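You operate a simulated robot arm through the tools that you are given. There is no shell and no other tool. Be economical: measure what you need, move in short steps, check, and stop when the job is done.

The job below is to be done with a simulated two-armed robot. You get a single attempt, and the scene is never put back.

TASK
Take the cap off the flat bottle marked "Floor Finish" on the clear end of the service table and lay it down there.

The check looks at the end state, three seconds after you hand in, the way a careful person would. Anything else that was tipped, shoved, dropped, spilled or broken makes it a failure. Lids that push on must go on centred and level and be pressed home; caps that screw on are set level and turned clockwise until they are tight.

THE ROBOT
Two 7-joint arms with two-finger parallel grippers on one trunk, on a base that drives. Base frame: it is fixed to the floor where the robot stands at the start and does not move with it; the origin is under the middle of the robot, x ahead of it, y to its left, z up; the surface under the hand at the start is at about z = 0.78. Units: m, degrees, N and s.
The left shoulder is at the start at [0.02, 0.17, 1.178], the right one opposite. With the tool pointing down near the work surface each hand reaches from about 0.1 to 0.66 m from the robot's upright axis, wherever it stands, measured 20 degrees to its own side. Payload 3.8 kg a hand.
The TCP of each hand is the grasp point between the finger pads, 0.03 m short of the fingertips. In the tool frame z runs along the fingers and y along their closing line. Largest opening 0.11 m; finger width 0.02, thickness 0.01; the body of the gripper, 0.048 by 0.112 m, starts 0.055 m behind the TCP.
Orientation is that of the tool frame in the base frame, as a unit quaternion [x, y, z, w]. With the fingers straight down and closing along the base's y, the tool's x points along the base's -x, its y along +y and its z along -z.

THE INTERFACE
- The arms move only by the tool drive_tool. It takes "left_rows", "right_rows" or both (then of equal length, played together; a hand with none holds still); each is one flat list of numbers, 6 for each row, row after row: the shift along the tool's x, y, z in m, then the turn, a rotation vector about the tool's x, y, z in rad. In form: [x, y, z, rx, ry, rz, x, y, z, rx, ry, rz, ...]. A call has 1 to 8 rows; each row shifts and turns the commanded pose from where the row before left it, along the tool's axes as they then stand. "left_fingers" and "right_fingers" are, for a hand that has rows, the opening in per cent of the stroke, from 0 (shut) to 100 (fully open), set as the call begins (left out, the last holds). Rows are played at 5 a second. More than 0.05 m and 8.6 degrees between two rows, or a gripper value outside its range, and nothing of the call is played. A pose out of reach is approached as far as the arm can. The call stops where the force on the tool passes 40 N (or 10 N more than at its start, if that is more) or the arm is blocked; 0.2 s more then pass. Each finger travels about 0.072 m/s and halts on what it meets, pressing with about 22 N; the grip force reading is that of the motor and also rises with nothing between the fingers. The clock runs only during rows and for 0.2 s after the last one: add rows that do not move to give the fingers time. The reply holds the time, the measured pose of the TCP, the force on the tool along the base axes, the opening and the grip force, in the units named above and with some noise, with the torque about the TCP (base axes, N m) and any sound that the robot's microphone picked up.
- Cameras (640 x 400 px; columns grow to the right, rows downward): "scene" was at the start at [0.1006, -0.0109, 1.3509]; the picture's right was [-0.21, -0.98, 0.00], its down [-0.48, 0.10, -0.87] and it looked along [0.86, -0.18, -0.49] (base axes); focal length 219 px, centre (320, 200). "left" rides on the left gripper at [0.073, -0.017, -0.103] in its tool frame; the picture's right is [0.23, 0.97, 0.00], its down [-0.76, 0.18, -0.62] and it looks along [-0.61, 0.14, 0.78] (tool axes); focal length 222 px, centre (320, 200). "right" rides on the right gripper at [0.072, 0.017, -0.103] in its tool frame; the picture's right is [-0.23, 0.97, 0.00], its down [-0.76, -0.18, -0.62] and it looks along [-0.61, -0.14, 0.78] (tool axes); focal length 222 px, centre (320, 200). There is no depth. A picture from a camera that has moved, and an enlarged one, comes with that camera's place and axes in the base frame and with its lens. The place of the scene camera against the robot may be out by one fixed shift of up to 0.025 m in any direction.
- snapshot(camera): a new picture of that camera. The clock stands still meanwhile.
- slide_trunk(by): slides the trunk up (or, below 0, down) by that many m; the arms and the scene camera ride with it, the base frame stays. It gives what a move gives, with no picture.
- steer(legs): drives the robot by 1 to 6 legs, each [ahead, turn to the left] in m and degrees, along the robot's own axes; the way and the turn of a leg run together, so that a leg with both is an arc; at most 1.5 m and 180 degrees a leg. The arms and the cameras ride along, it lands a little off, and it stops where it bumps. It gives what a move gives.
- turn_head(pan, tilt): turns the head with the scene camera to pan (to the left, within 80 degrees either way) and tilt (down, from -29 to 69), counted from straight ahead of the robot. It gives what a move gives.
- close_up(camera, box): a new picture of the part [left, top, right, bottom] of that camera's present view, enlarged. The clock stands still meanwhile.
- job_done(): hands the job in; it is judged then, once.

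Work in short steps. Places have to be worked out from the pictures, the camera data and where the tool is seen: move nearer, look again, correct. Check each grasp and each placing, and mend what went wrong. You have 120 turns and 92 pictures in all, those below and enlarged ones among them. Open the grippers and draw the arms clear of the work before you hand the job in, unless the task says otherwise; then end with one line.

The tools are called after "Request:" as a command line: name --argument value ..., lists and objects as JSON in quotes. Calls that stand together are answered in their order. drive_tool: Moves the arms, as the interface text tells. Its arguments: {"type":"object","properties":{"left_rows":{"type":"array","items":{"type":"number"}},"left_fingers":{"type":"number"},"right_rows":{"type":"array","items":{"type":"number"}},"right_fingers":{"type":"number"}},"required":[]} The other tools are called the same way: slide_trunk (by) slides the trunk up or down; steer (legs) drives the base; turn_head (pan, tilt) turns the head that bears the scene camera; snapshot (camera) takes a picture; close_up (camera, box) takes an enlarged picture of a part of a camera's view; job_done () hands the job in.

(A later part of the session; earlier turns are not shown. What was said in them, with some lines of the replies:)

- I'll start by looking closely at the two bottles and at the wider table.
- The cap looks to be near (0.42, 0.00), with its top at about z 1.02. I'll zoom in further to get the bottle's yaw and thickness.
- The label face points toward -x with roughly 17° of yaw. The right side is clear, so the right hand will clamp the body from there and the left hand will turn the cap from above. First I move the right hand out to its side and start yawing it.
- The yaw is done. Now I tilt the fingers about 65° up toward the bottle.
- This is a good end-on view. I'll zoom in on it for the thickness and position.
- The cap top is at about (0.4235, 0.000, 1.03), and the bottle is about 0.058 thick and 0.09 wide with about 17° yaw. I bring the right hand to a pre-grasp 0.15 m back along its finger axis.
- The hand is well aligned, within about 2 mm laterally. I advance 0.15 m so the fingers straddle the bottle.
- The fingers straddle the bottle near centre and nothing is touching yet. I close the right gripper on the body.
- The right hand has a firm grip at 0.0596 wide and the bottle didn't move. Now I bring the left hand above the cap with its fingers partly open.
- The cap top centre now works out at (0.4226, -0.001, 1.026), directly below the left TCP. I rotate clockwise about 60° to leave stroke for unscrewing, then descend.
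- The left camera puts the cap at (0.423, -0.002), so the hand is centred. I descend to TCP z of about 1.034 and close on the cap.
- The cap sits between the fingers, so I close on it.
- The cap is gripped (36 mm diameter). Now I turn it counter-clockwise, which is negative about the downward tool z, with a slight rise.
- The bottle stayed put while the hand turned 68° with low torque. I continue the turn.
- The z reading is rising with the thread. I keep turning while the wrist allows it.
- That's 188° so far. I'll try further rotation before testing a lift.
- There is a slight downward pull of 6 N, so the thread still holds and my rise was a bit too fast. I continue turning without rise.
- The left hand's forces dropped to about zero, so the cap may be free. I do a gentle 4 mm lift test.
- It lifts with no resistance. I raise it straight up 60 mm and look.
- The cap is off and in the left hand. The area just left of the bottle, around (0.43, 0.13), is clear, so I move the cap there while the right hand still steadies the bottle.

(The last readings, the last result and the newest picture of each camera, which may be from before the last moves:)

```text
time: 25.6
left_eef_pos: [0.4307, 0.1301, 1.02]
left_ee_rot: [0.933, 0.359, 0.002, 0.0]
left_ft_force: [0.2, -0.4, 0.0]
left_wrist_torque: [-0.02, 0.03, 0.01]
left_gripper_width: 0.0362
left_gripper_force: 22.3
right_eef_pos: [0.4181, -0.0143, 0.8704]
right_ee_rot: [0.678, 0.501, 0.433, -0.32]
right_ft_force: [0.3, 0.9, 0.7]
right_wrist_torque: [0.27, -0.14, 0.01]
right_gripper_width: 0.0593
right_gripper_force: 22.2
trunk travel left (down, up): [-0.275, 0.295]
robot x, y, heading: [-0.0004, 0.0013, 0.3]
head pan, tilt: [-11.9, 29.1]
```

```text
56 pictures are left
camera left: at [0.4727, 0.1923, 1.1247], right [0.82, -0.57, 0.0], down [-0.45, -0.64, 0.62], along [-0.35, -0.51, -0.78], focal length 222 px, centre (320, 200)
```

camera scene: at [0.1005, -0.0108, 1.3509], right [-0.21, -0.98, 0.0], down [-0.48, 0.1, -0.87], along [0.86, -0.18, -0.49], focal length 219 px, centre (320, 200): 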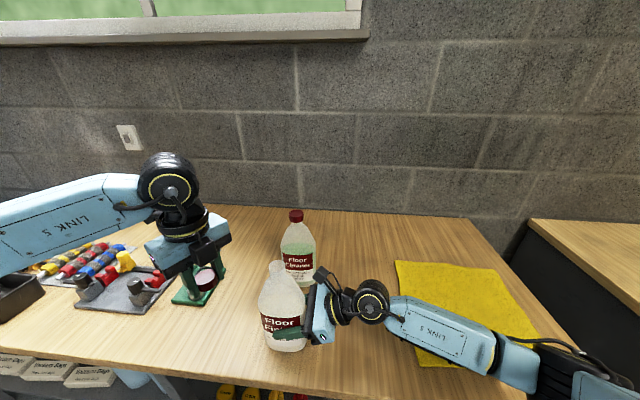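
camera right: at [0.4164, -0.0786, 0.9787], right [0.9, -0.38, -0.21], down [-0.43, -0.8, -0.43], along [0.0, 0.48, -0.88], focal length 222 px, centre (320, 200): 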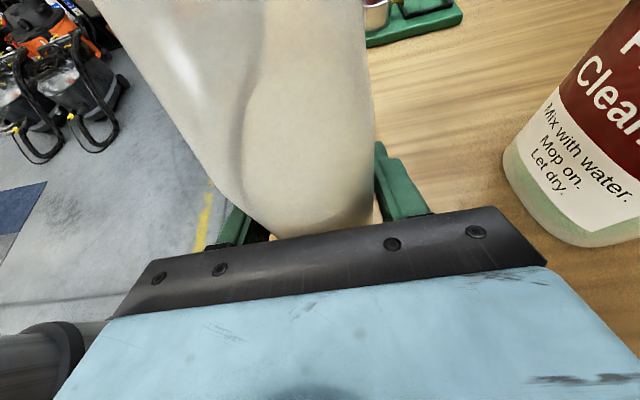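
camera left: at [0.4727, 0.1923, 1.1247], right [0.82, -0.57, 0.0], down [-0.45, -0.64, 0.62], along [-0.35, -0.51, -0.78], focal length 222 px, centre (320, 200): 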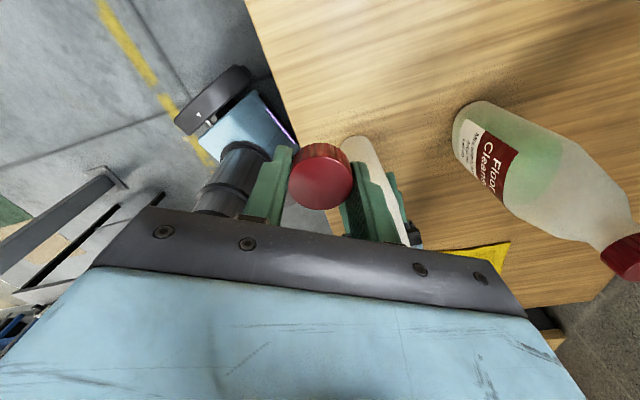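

The table front edge is at x of about 0.37 here, so I shift about 5 cm inward before descending.

Request:
drive_tool --left_rows '[0.0219, 0.0131, 0, 0, 0, 0, 0.0219, 0.0131, 0, 0, 0, 0, 0, 0, 0.04, 0, 0, 0, 0, 0, 0.04, 0, 0, 0, 0, 0, 0.04, 0, 0, 0, 0, 0, 0.04, 0, 0, 0]'

Request:
snapshot --camera "scene"

Request:
snapshot --camera "left"

```text
time: 27.0
left_eef_pos: [0.4811, 0.1384, 0.8607]
left_ee_rot: [0.933, 0.359, 0.001, 0.001]
left_ft_force: [-0.4, 0.4, 0.5]
left_wrist_torque: [0.0, -0.04, 0.01]
left_gripper_width: 0.0364
left_gripper_force: 22.0
right_eef_pos: [0.4179, -0.0137, 0.8695]
right_ee_rot: [0.677, 0.502, 0.432, -0.321]
right_ft_force: [-1.9, 1.3, 0.5]
right_wrist_torque: [0.28, -0.03, 0.12]
right_gripper_width: 0.0593
right_gripper_force: 22.2
trunk travel left (down, up): [-0.275, 0.295]
robot x, y, heading: [-0.0038, 0.0002, -0.1]
head pan, tilt: [-11.9, 29.1]
```

```text
55 pictures are left
camera scene: at [0.1004, -0.0108, 1.3509], right [-0.21, -0.98, 0.0], down [-0.48, 0.1, -0.87], along [0.86, -0.18, -0.49], focal length 219 px, centre (320, 200)
```

scene: 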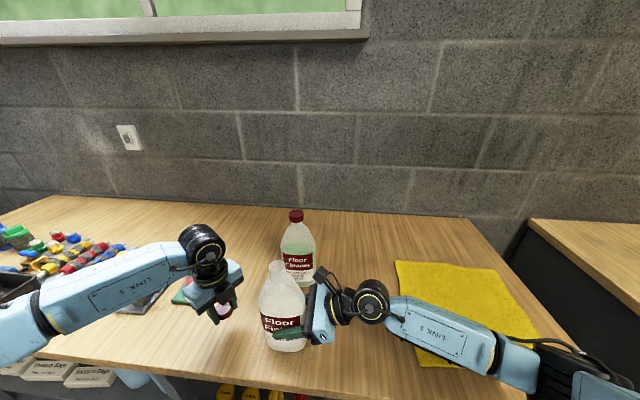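

```text
54 pictures are left
camera left: at [0.5228, 0.2008, 0.9654], right [0.82, -0.57, 0.0], down [-0.45, -0.64, 0.62], along [-0.35, -0.51, -0.78], focal length 222 px, centre (320, 200)
```

left: 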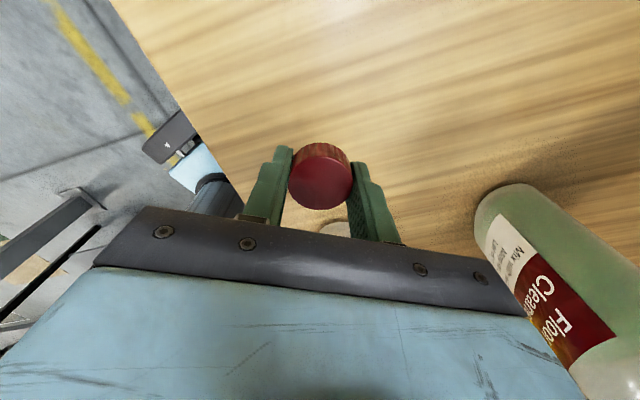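

Clear of everything. I descend near the surface and then go in small steps until contact.

Request:
drive_tool --left_rows '[0, 0, 0.02, 0, 0, 0, 0, 0, 0.02, 0, 0, 0, 0, 0, 0.003, 0, 0, 0]'

Request:
snapshot --camera "left"

Request:
close_up --camera "scene" --box '[170, 260, 290, 360]'

```text
time: 27.8
left_eef_pos: [0.4817, 0.1384, 0.8176]
left_ee_rot: [0.933, 0.359, 0.001, 0.001]
left_ft_force: [-0.5, -0.7, -0.4]
left_wrist_torque: [-0.04, -0.01, 0.02]
left_gripper_width: 0.0362
left_gripper_force: 22.4
right_eef_pos: [0.4189, -0.012, 0.8687]
right_ee_rot: [0.678, 0.502, 0.432, -0.32]
right_ft_force: [-1.4, 1.6, 0.2]
right_wrist_torque: [0.24, 0.03, 0.09]
right_gripper_width: 0.0593
right_gripper_force: 22.3
trunk travel left (down, up): [-0.275, 0.295]
robot x, y, heading: [-0.0029, -0.0043, 0.0]
head pan, tilt: [-11.9, 29.1]
```

```text
53 pictures are left
camera left: at [0.5228, 0.2011, 0.9218], right [0.82, -0.57, 0.0], down [-0.45, -0.64, 0.62], along [-0.35, -0.51, -0.78], focal length 222 px, centre (320, 200)
```

left: 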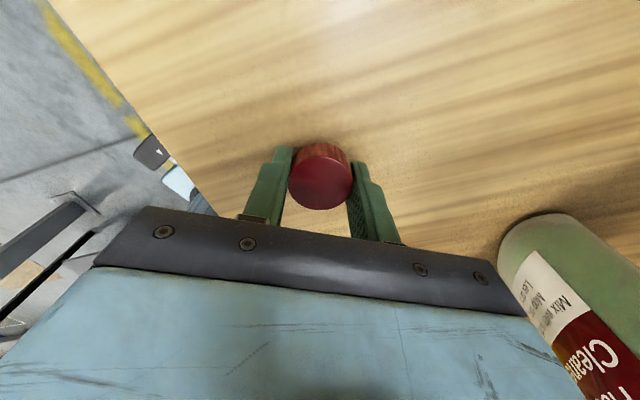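

```text
4.00 times, centred on (230, 310) of scene
camera zoom: at [0.1004, -0.0107, 1.3509], right [-0.21, -0.98, 0.0], down [-0.48, 0.1, -0.87], along [0.86, -0.18, -0.49], focal length 877 px, centre (680, -240)
```

zoom: 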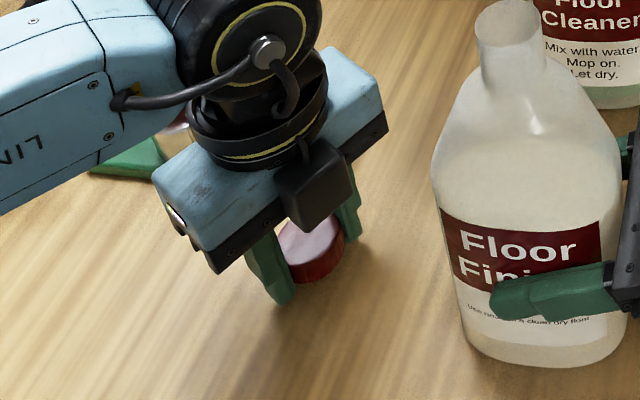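

The fingertips are a few mm up. I descend in 1.5 mm steps.

Request:
drive_tool --left_rows '[0, 0, 0.0015, 0, 0, 0, 0, 0, 0.0015, 0, 0, 0, 0, 0, 0.0015, 0, 0, 0]'

```text
time: 28.6
left_eef_pos: [0.4808, 0.1392, 0.8133]
left_ee_rot: [0.933, 0.36, 0.0, -0.001]
left_ft_force: [0.3, 0.3, -0.5]
left_wrist_torque: [0.01, -0.01, 0.02]
left_gripper_width: 0.0363
left_gripper_force: 22.0
right_eef_pos: [0.4179, -0.0132, 0.8688]
right_ee_rot: [0.678, 0.501, 0.433, -0.32]
right_ft_force: [-0.7, 1.1, 0.0]
right_wrist_torque: [0.25, 0.03, 0.13]
right_gripper_width: 0.0594
right_gripper_force: 21.9
trunk travel left (down, up): [-0.275, 0.295]
robot x, y, heading: [-0.0006, -0.0031, -0.1]
head pan, tilt: [-11.9, 29.1]
```

No contact yet, so I go a little lower.

Request:
drive_tool --left_rows '[0, 0, 0.001, 0, 0, 0, 0, 0, 0.001, 0, 0, 0, 0, 0, 0.001, 0, 0, 0]'

```text
time: 29.4
left_eef_pos: [0.4809, 0.1395, 0.8105]
left_ee_rot: [0.933, 0.359, 0.0, 0.0]
left_ft_force: [0.5, -0.6, 0.0]
left_wrist_torque: [0.02, -0.01, 0.01]
left_gripper_width: 0.0365
left_gripper_force: 22.3
right_eef_pos: [0.4175, -0.0138, 0.8701]
right_ee_rot: [0.678, 0.501, 0.433, -0.32]
right_ft_force: [-1.0, 0.8, 0.0]
right_wrist_torque: [0.22, 0.05, 0.12]
right_gripper_width: 0.0594
right_gripper_force: 21.8
trunk travel left (down, up): [-0.275, 0.295]
robot x, y, heading: [0.004, -0.0019, 0.0]
head pan, tilt: [-11.9, 29.1]
```

Request:
drive_tool --left_rows '[0, 0, 0.001, 0, 0, 0, 0, 0, 0.001, 0, 0, 0]'

Request:
close_up --camera "scene" --box '[200, 290, 260, 340]'

```text
time: 30.0
left_eef_pos: [0.4812, 0.1388, 0.8093]
left_ee_rot: [0.933, 0.359, 0.0, 0.001]
left_ft_force: [-3.4, 2.8, 10.3]
left_wrist_torque: [0.19, 0.33, 0.01]
left_gripper_width: 0.0365
left_gripper_force: 22.5
right_eef_pos: [0.418, -0.0127, 0.8693]
right_ee_rot: [0.677, 0.502, 0.432, -0.32]
right_ft_force: [0.4, 0.7, 0.5]
right_wrist_torque: [0.13, -0.09, -0.02]
right_gripper_width: 0.0594
right_gripper_force: 22.3
trunk travel left (down, up): [-0.275, 0.295]
robot x, y, heading: [-0.0009, 0.0023, 0.1]
head pan, tilt: [-11.9, 29.1]
```

```text
8.00 times, centred on (230, 315) of scene
camera zoom: at [0.0998, -0.0108, 1.3511], right [-0.21, -0.98, 0.0], down [-0.48, 0.1, -0.87], along [0.86, -0.18, -0.49], focal length 1753 px, centre (1040, -720)
```

zoom: 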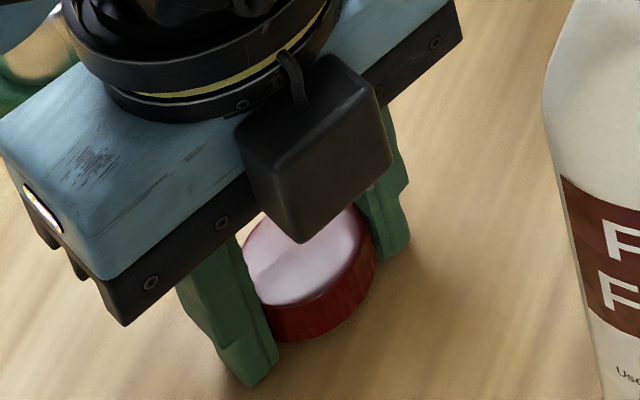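

Contact is made at 10 N. I back off 0.8 mm to relieve it and open the fingers gently.

Request:
drive_tool --left_rows '[0, 0, -0.0008, 0, 0, 0]'

Request:
drive_tool --left_rows '[0, 0, 0, 0, 0, 0, 0, 0, 0, 0, 0, 0, 0, 0, 0, 0, 0, 0]' --left_fingers 60

Request:
close_up --camera "left" --box '[220, 100, 420, 260]'

```text
time: 30.4
left_eef_pos: [0.4815, 0.1396, 0.8096]
left_ee_rot: [0.933, 0.359, 0.001, 0.001]
left_ft_force: [-1.6, 1.7, 7.3]
left_wrist_torque: [0.14, 0.2, 0.04]
left_gripper_width: 0.0363
left_gripper_force: 22.3
right_eef_pos: [0.419, -0.0136, 0.8695]
right_ee_rot: [0.677, 0.502, 0.432, -0.32]
right_ft_force: [0.1, -0.7, -0.8]
right_wrist_torque: [0.05, -0.08, 0.0]
right_gripper_width: 0.0594
right_gripper_force: 22.0
trunk travel left (down, up): [-0.275, 0.295]
robot x, y, heading: [-0.0001, 0.0016, 0.2]
head pan, tilt: [-11.9, 29.1]
```

```text
time: 31.2
left_eef_pos: [0.4803, 0.139, 0.8099]
left_ee_rot: [0.933, 0.359, 0.001, 0.001]
left_ft_force: [3.1, -4.1, 6.4]
left_wrist_torque: [0.07, 0.12, -0.03]
left_gripper_width: 0.0642
left_gripper_force: 0.0
right_eef_pos: [0.4191, -0.0139, 0.8708]
right_ee_rot: [0.678, 0.501, 0.433, -0.32]
right_ft_force: [0.0, 1.4, -0.9]
right_wrist_torque: [0.05, -0.05, 0.05]
right_gripper_width: 0.0593
right_gripper_force: 21.6
trunk travel left (down, up): [-0.275, 0.295]
robot x, y, heading: [-0.0018, -0.0021, 0.1]
head pan, tilt: [-11.9, 29.1]
```

```text
2.50 times, centred on (320, 180) of left
camera zoom: at [0.5231, 0.2004, 0.9135], right [0.82, -0.57, 0.0], down [-0.45, -0.64, 0.62], along [-0.35, -0.51, -0.78], focal length 555 px, centre (320, 250)
```

zoom: 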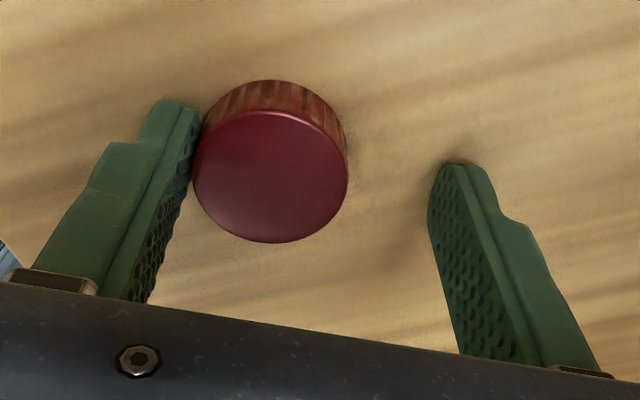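

The cap stands on the table, but it rests against one finger. I ease the hand 12 mm away from it, then rise.

Request:
drive_tool --left_rows '[0, -0.002, -0.001, 0, 0, 0, 0, -0.005, -0.0005, 0, 0, 0, 0, -0.005, 0, 0, 0, 0]'

Request:
close_up --camera "left" --box '[220, 100, 420, 260]'

```text
time: 32.0
left_eef_pos: [0.4734, 0.1477, 0.8114]
left_ee_rot: [0.933, 0.359, 0.0, 0.0]
left_ft_force: [-0.2, -0.6, -0.7]
left_wrist_torque: [-0.01, 0.01, -0.01]
left_gripper_width: 0.066
left_gripper_force: 0.0
right_eef_pos: [0.4185, -0.0134, 0.8713]
right_ee_rot: [0.677, 0.502, 0.433, -0.321]
right_ft_force: [-1.3, 0.1, 0.2]
right_wrist_torque: [0.04, -0.04, -0.01]
right_gripper_width: 0.0597
right_gripper_force: 22.3
trunk travel left (down, up): [-0.275, 0.295]
robot x, y, heading: [0.0016, 0.0003, 0.1]
head pan, tilt: [-11.9, 29.1]
```

```text
2.50 times, centred on (320, 180) of left
camera zoom: at [0.5147, 0.2099, 0.9142], right [0.82, -0.57, 0.0], down [-0.45, -0.64, 0.62], along [-0.36, -0.51, -0.78], focal length 555 px, centre (320, 250)
```

zoom: 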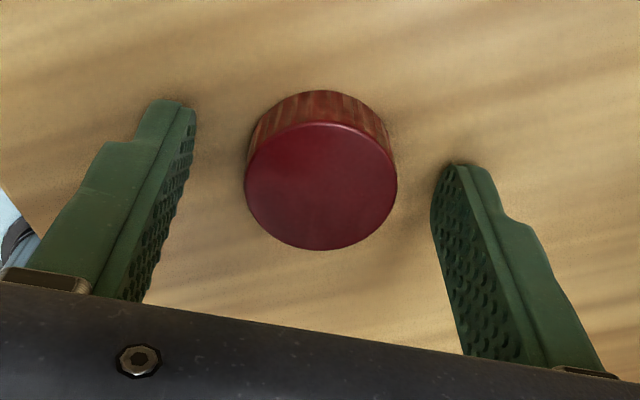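

The cap is free between the fingers and flat on the table. I rise straight up with the left hand and, in the same call, open the right hand to release the bottle.

Request:
drive_tool --left_rows '[0, 0, -0.02, 0, 0, 0, 0, 0, -0.03, 0, 0, 0, 0, 0, -0.04, 0, 0, 0, 0, 0, -0.045, 0, 0, 0, 0, 0, -0.045, 0, 0, 0, 0, 0, -0.045, 0, 0, 0]'

Request:
drive_tool --right_rows '[0, 0, 0, 0, 0, 0, 0, 0, 0, 0, 0, 0, 0, 0, 0, 0, 0, 0, 0, 0, 0, 0, 0, 0]' --right_fingers 100

Request:
snapshot --camera "scene"

Request:
snapshot --camera "right"

```text
time: 33.4
left_eef_pos: [0.4723, 0.1473, 1.0369]
left_ee_rot: [0.933, 0.359, 0.0, 0.0]
left_ft_force: [0.0, 0.4, 0.6]
left_wrist_torque: [0.0, 0.01, 0.01]
left_gripper_width: 0.0658
left_gripper_force: 0.1
right_eef_pos: [0.4184, -0.014, 0.87]
right_ee_rot: [0.677, 0.501, 0.432, -0.321]
right_ft_force: [-0.7, -1.2, 0.6]
right_wrist_torque: [-0.03, -0.1, -0.02]
right_gripper_width: 0.0593
right_gripper_force: 22.0
trunk travel left (down, up): [-0.275, 0.295]
robot x, y, heading: [0.0035, 0.0025, 0.3]
head pan, tilt: [-11.9, 29.1]
```

```text
time: 34.4
left_eef_pos: [0.4718, 0.1469, 1.0355]
left_ee_rot: [0.933, 0.359, 0.0, 0.0]
left_ft_force: [-0.1, 0.4, -0.7]
left_wrist_torque: [0.01, 0.01, 0.0]
left_gripper_width: 0.0661
left_gripper_force: 0.0
right_eef_pos: [0.4184, -0.0133, 0.8698]
right_ee_rot: [0.677, 0.501, 0.433, -0.32]
right_ft_force: [-0.3, -0.3, -0.6]
right_wrist_torque: [0.02, -0.02, 0.03]
right_gripper_width: 0.1101
right_gripper_force: 0.0
trunk travel left (down, up): [-0.275, 0.295]
robot x, y, heading: [0.0023, 0.0003, 0.1]
head pan, tilt: [-11.9, 29.1]
```

```text
48 pictures are left
camera scene: at [0.1006, -0.0108, 1.3509], right [-0.21, -0.98, 0.0], down [-0.48, 0.1, -0.87], along [0.86, -0.18, -0.49], focal length 219 px, centre (320, 200)
```

scene: 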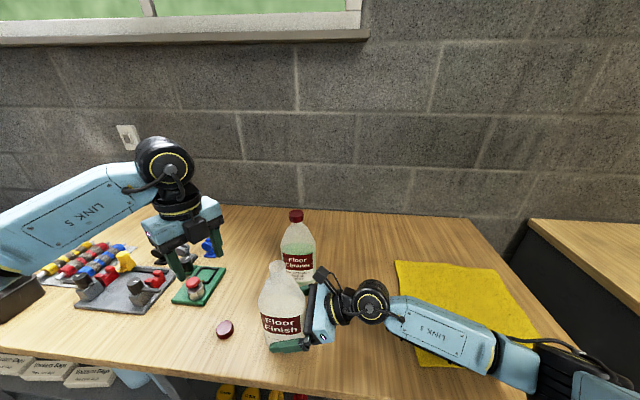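

```text
47 pictures are left
camera right: at [0.4163, -0.0787, 0.9788], right [0.9, -0.38, -0.21], down [-0.43, -0.8, -0.43], along [0.0, 0.48, -0.88], focal length 222 px, centre (320, 200)
```

right: 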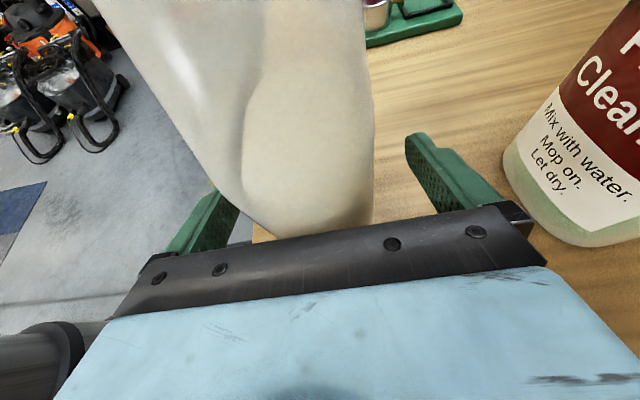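

The bottle stands free. I withdraw the right hand straight back along its fingers and then up, and raise the left a bit more.

Request:
drive_tool --right_rows '[0, 0, -0.03, 0, 0, 0, 0, 0, -0.03, 0, 0, 0, 0, 0, -0.04, 0, 0, 0, 0, 0, -0.04, 0, 0, 0, 0.03, 0, -0.03, 0, 0, 0, 0.03, 0, -0.03, 0, 0, 0, 0.03, 0, -0.03, 0, 0, 0]'

Request:
drive_tool --left_rows '[0, 0, -0.045, 0, 0, 0, 0, 0, -0.045, 0, 0, 0]'

Request:
snapshot --camera "scene"

Request:
close_up --camera "scene" --box '[200, 200, 360, 370]'

```text
time: 36.0
left_eef_pos: [0.4715, 0.148, 1.0361]
left_ee_rot: [0.933, 0.359, 0.001, 0.0]
left_ft_force: [-0.3, 1.1, 0.2]
left_wrist_torque: [0.0, 0.03, 0.0]
left_gripper_width: 0.066
left_gripper_force: 0.1
right_eef_pos: [0.3684, -0.1754, 1.0486]
right_ee_rot: [0.678, 0.501, 0.432, -0.321]
right_ft_force: [0.1, -0.4, 0.4]
right_wrist_torque: [0.01, -0.04, -0.02]
right_gripper_width: 0.11
right_gripper_force: 0.1
trunk travel left (down, up): [-0.275, 0.295]
robot x, y, heading: [0.0021, -0.0002, 0.1]
head pan, tilt: [-11.9, 29.1]
```

```text
time: 36.6
left_eef_pos: [0.4711, 0.1484, 1.127]
left_ee_rot: [0.933, 0.36, -0.001, 0.0]
left_ft_force: [-0.5, -0.6, 0.1]
left_wrist_torque: [-0.03, -0.01, 0.05]
left_gripper_width: 0.0658
left_gripper_force: 0.0
right_eef_pos: [0.3671, -0.1769, 1.0488]
right_ee_rot: [0.677, 0.502, 0.433, -0.321]
right_ft_force: [-0.2, 0.5, 0.9]
right_wrist_torque: [-0.02, 0.0, -0.02]
right_gripper_width: 0.11
right_gripper_force: 0.0
trunk travel left (down, up): [-0.275, 0.295]
robot x, y, heading: [-0.0036, -0.0019, 0.2]
head pan, tilt: [-11.9, 29.1]
```

```text
46 pictures are left
camera scene: at [0.1002, -0.0111, 1.351], right [-0.21, -0.98, 0.0], down [-0.48, 0.1, -0.87], along [0.86, -0.18, -0.49], focal length 219 px, centre (320, 200)
```

scene: 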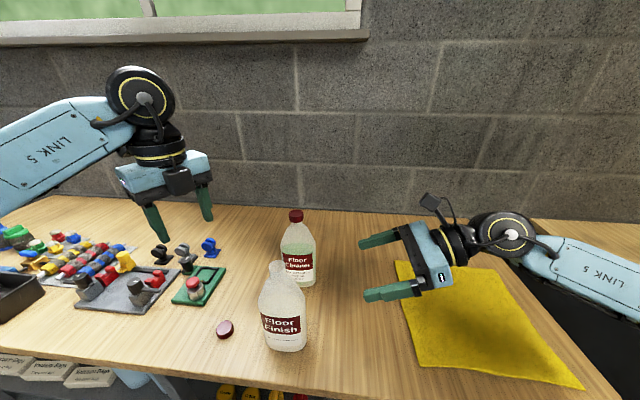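

```text
2.35 times, centred on (280, 285) of scene
camera zoom: at [0.1002, -0.0111, 1.351], right [-0.21, -0.98, 0.0], down [-0.48, 0.1, -0.87], along [0.86, -0.18, -0.49], focal length 516 px, centre (414, 0)
```

zoom: 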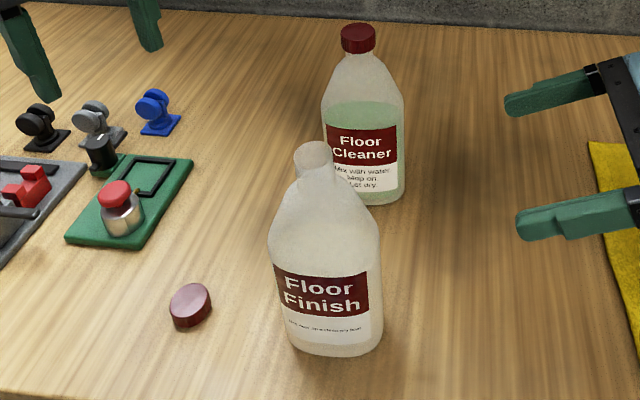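

The bottle stands upright with its cap off. I check that the cap is lying flat.

Request:
close_up --camera "scene" --box '[205, 310, 245, 345]'

Request:
snapshot --camera "left"

```text
11.43 times, centred on (225, 328) of scene
camera zoom: at [0.1002, -0.0111, 1.351], right [-0.21, -0.98, 0.0], down [-0.48, 0.1, -0.87], along [0.86, -0.18, -0.49], focal length 2505 px, centre (1406, -1257)
```

zoom: 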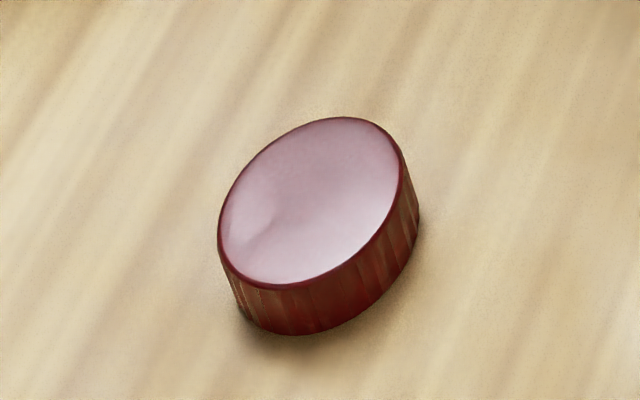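

```text
43 pictures are left
camera left: at [0.5133, 0.2095, 1.2302], right [0.82, -0.57, 0.0], down [-0.45, -0.64, 0.62], along [-0.35, -0.51, -0.78], focal length 222 px, centre (320, 200)
```

left: 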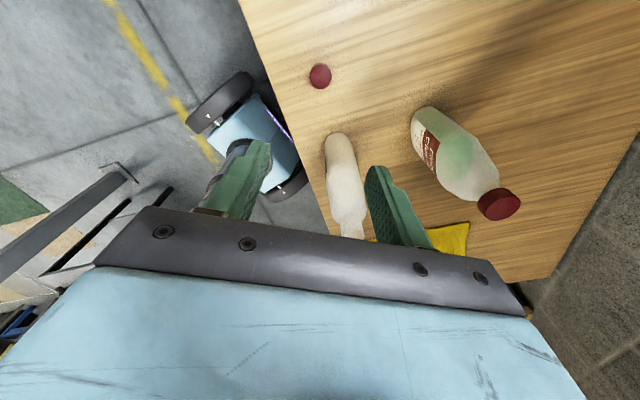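

The cap lies flat on the clear table, the bottle stands upright, nothing else has moved, and both hands are open and clear. I hand the job in.

Request:
job_done

```text
The job is handed in.
```

I unscrewed the Floor Finish cap and laid it flat on the clear part of the table, about 15 cm left of the bottle; the bottle still stands upright and nothing else was disturbed.
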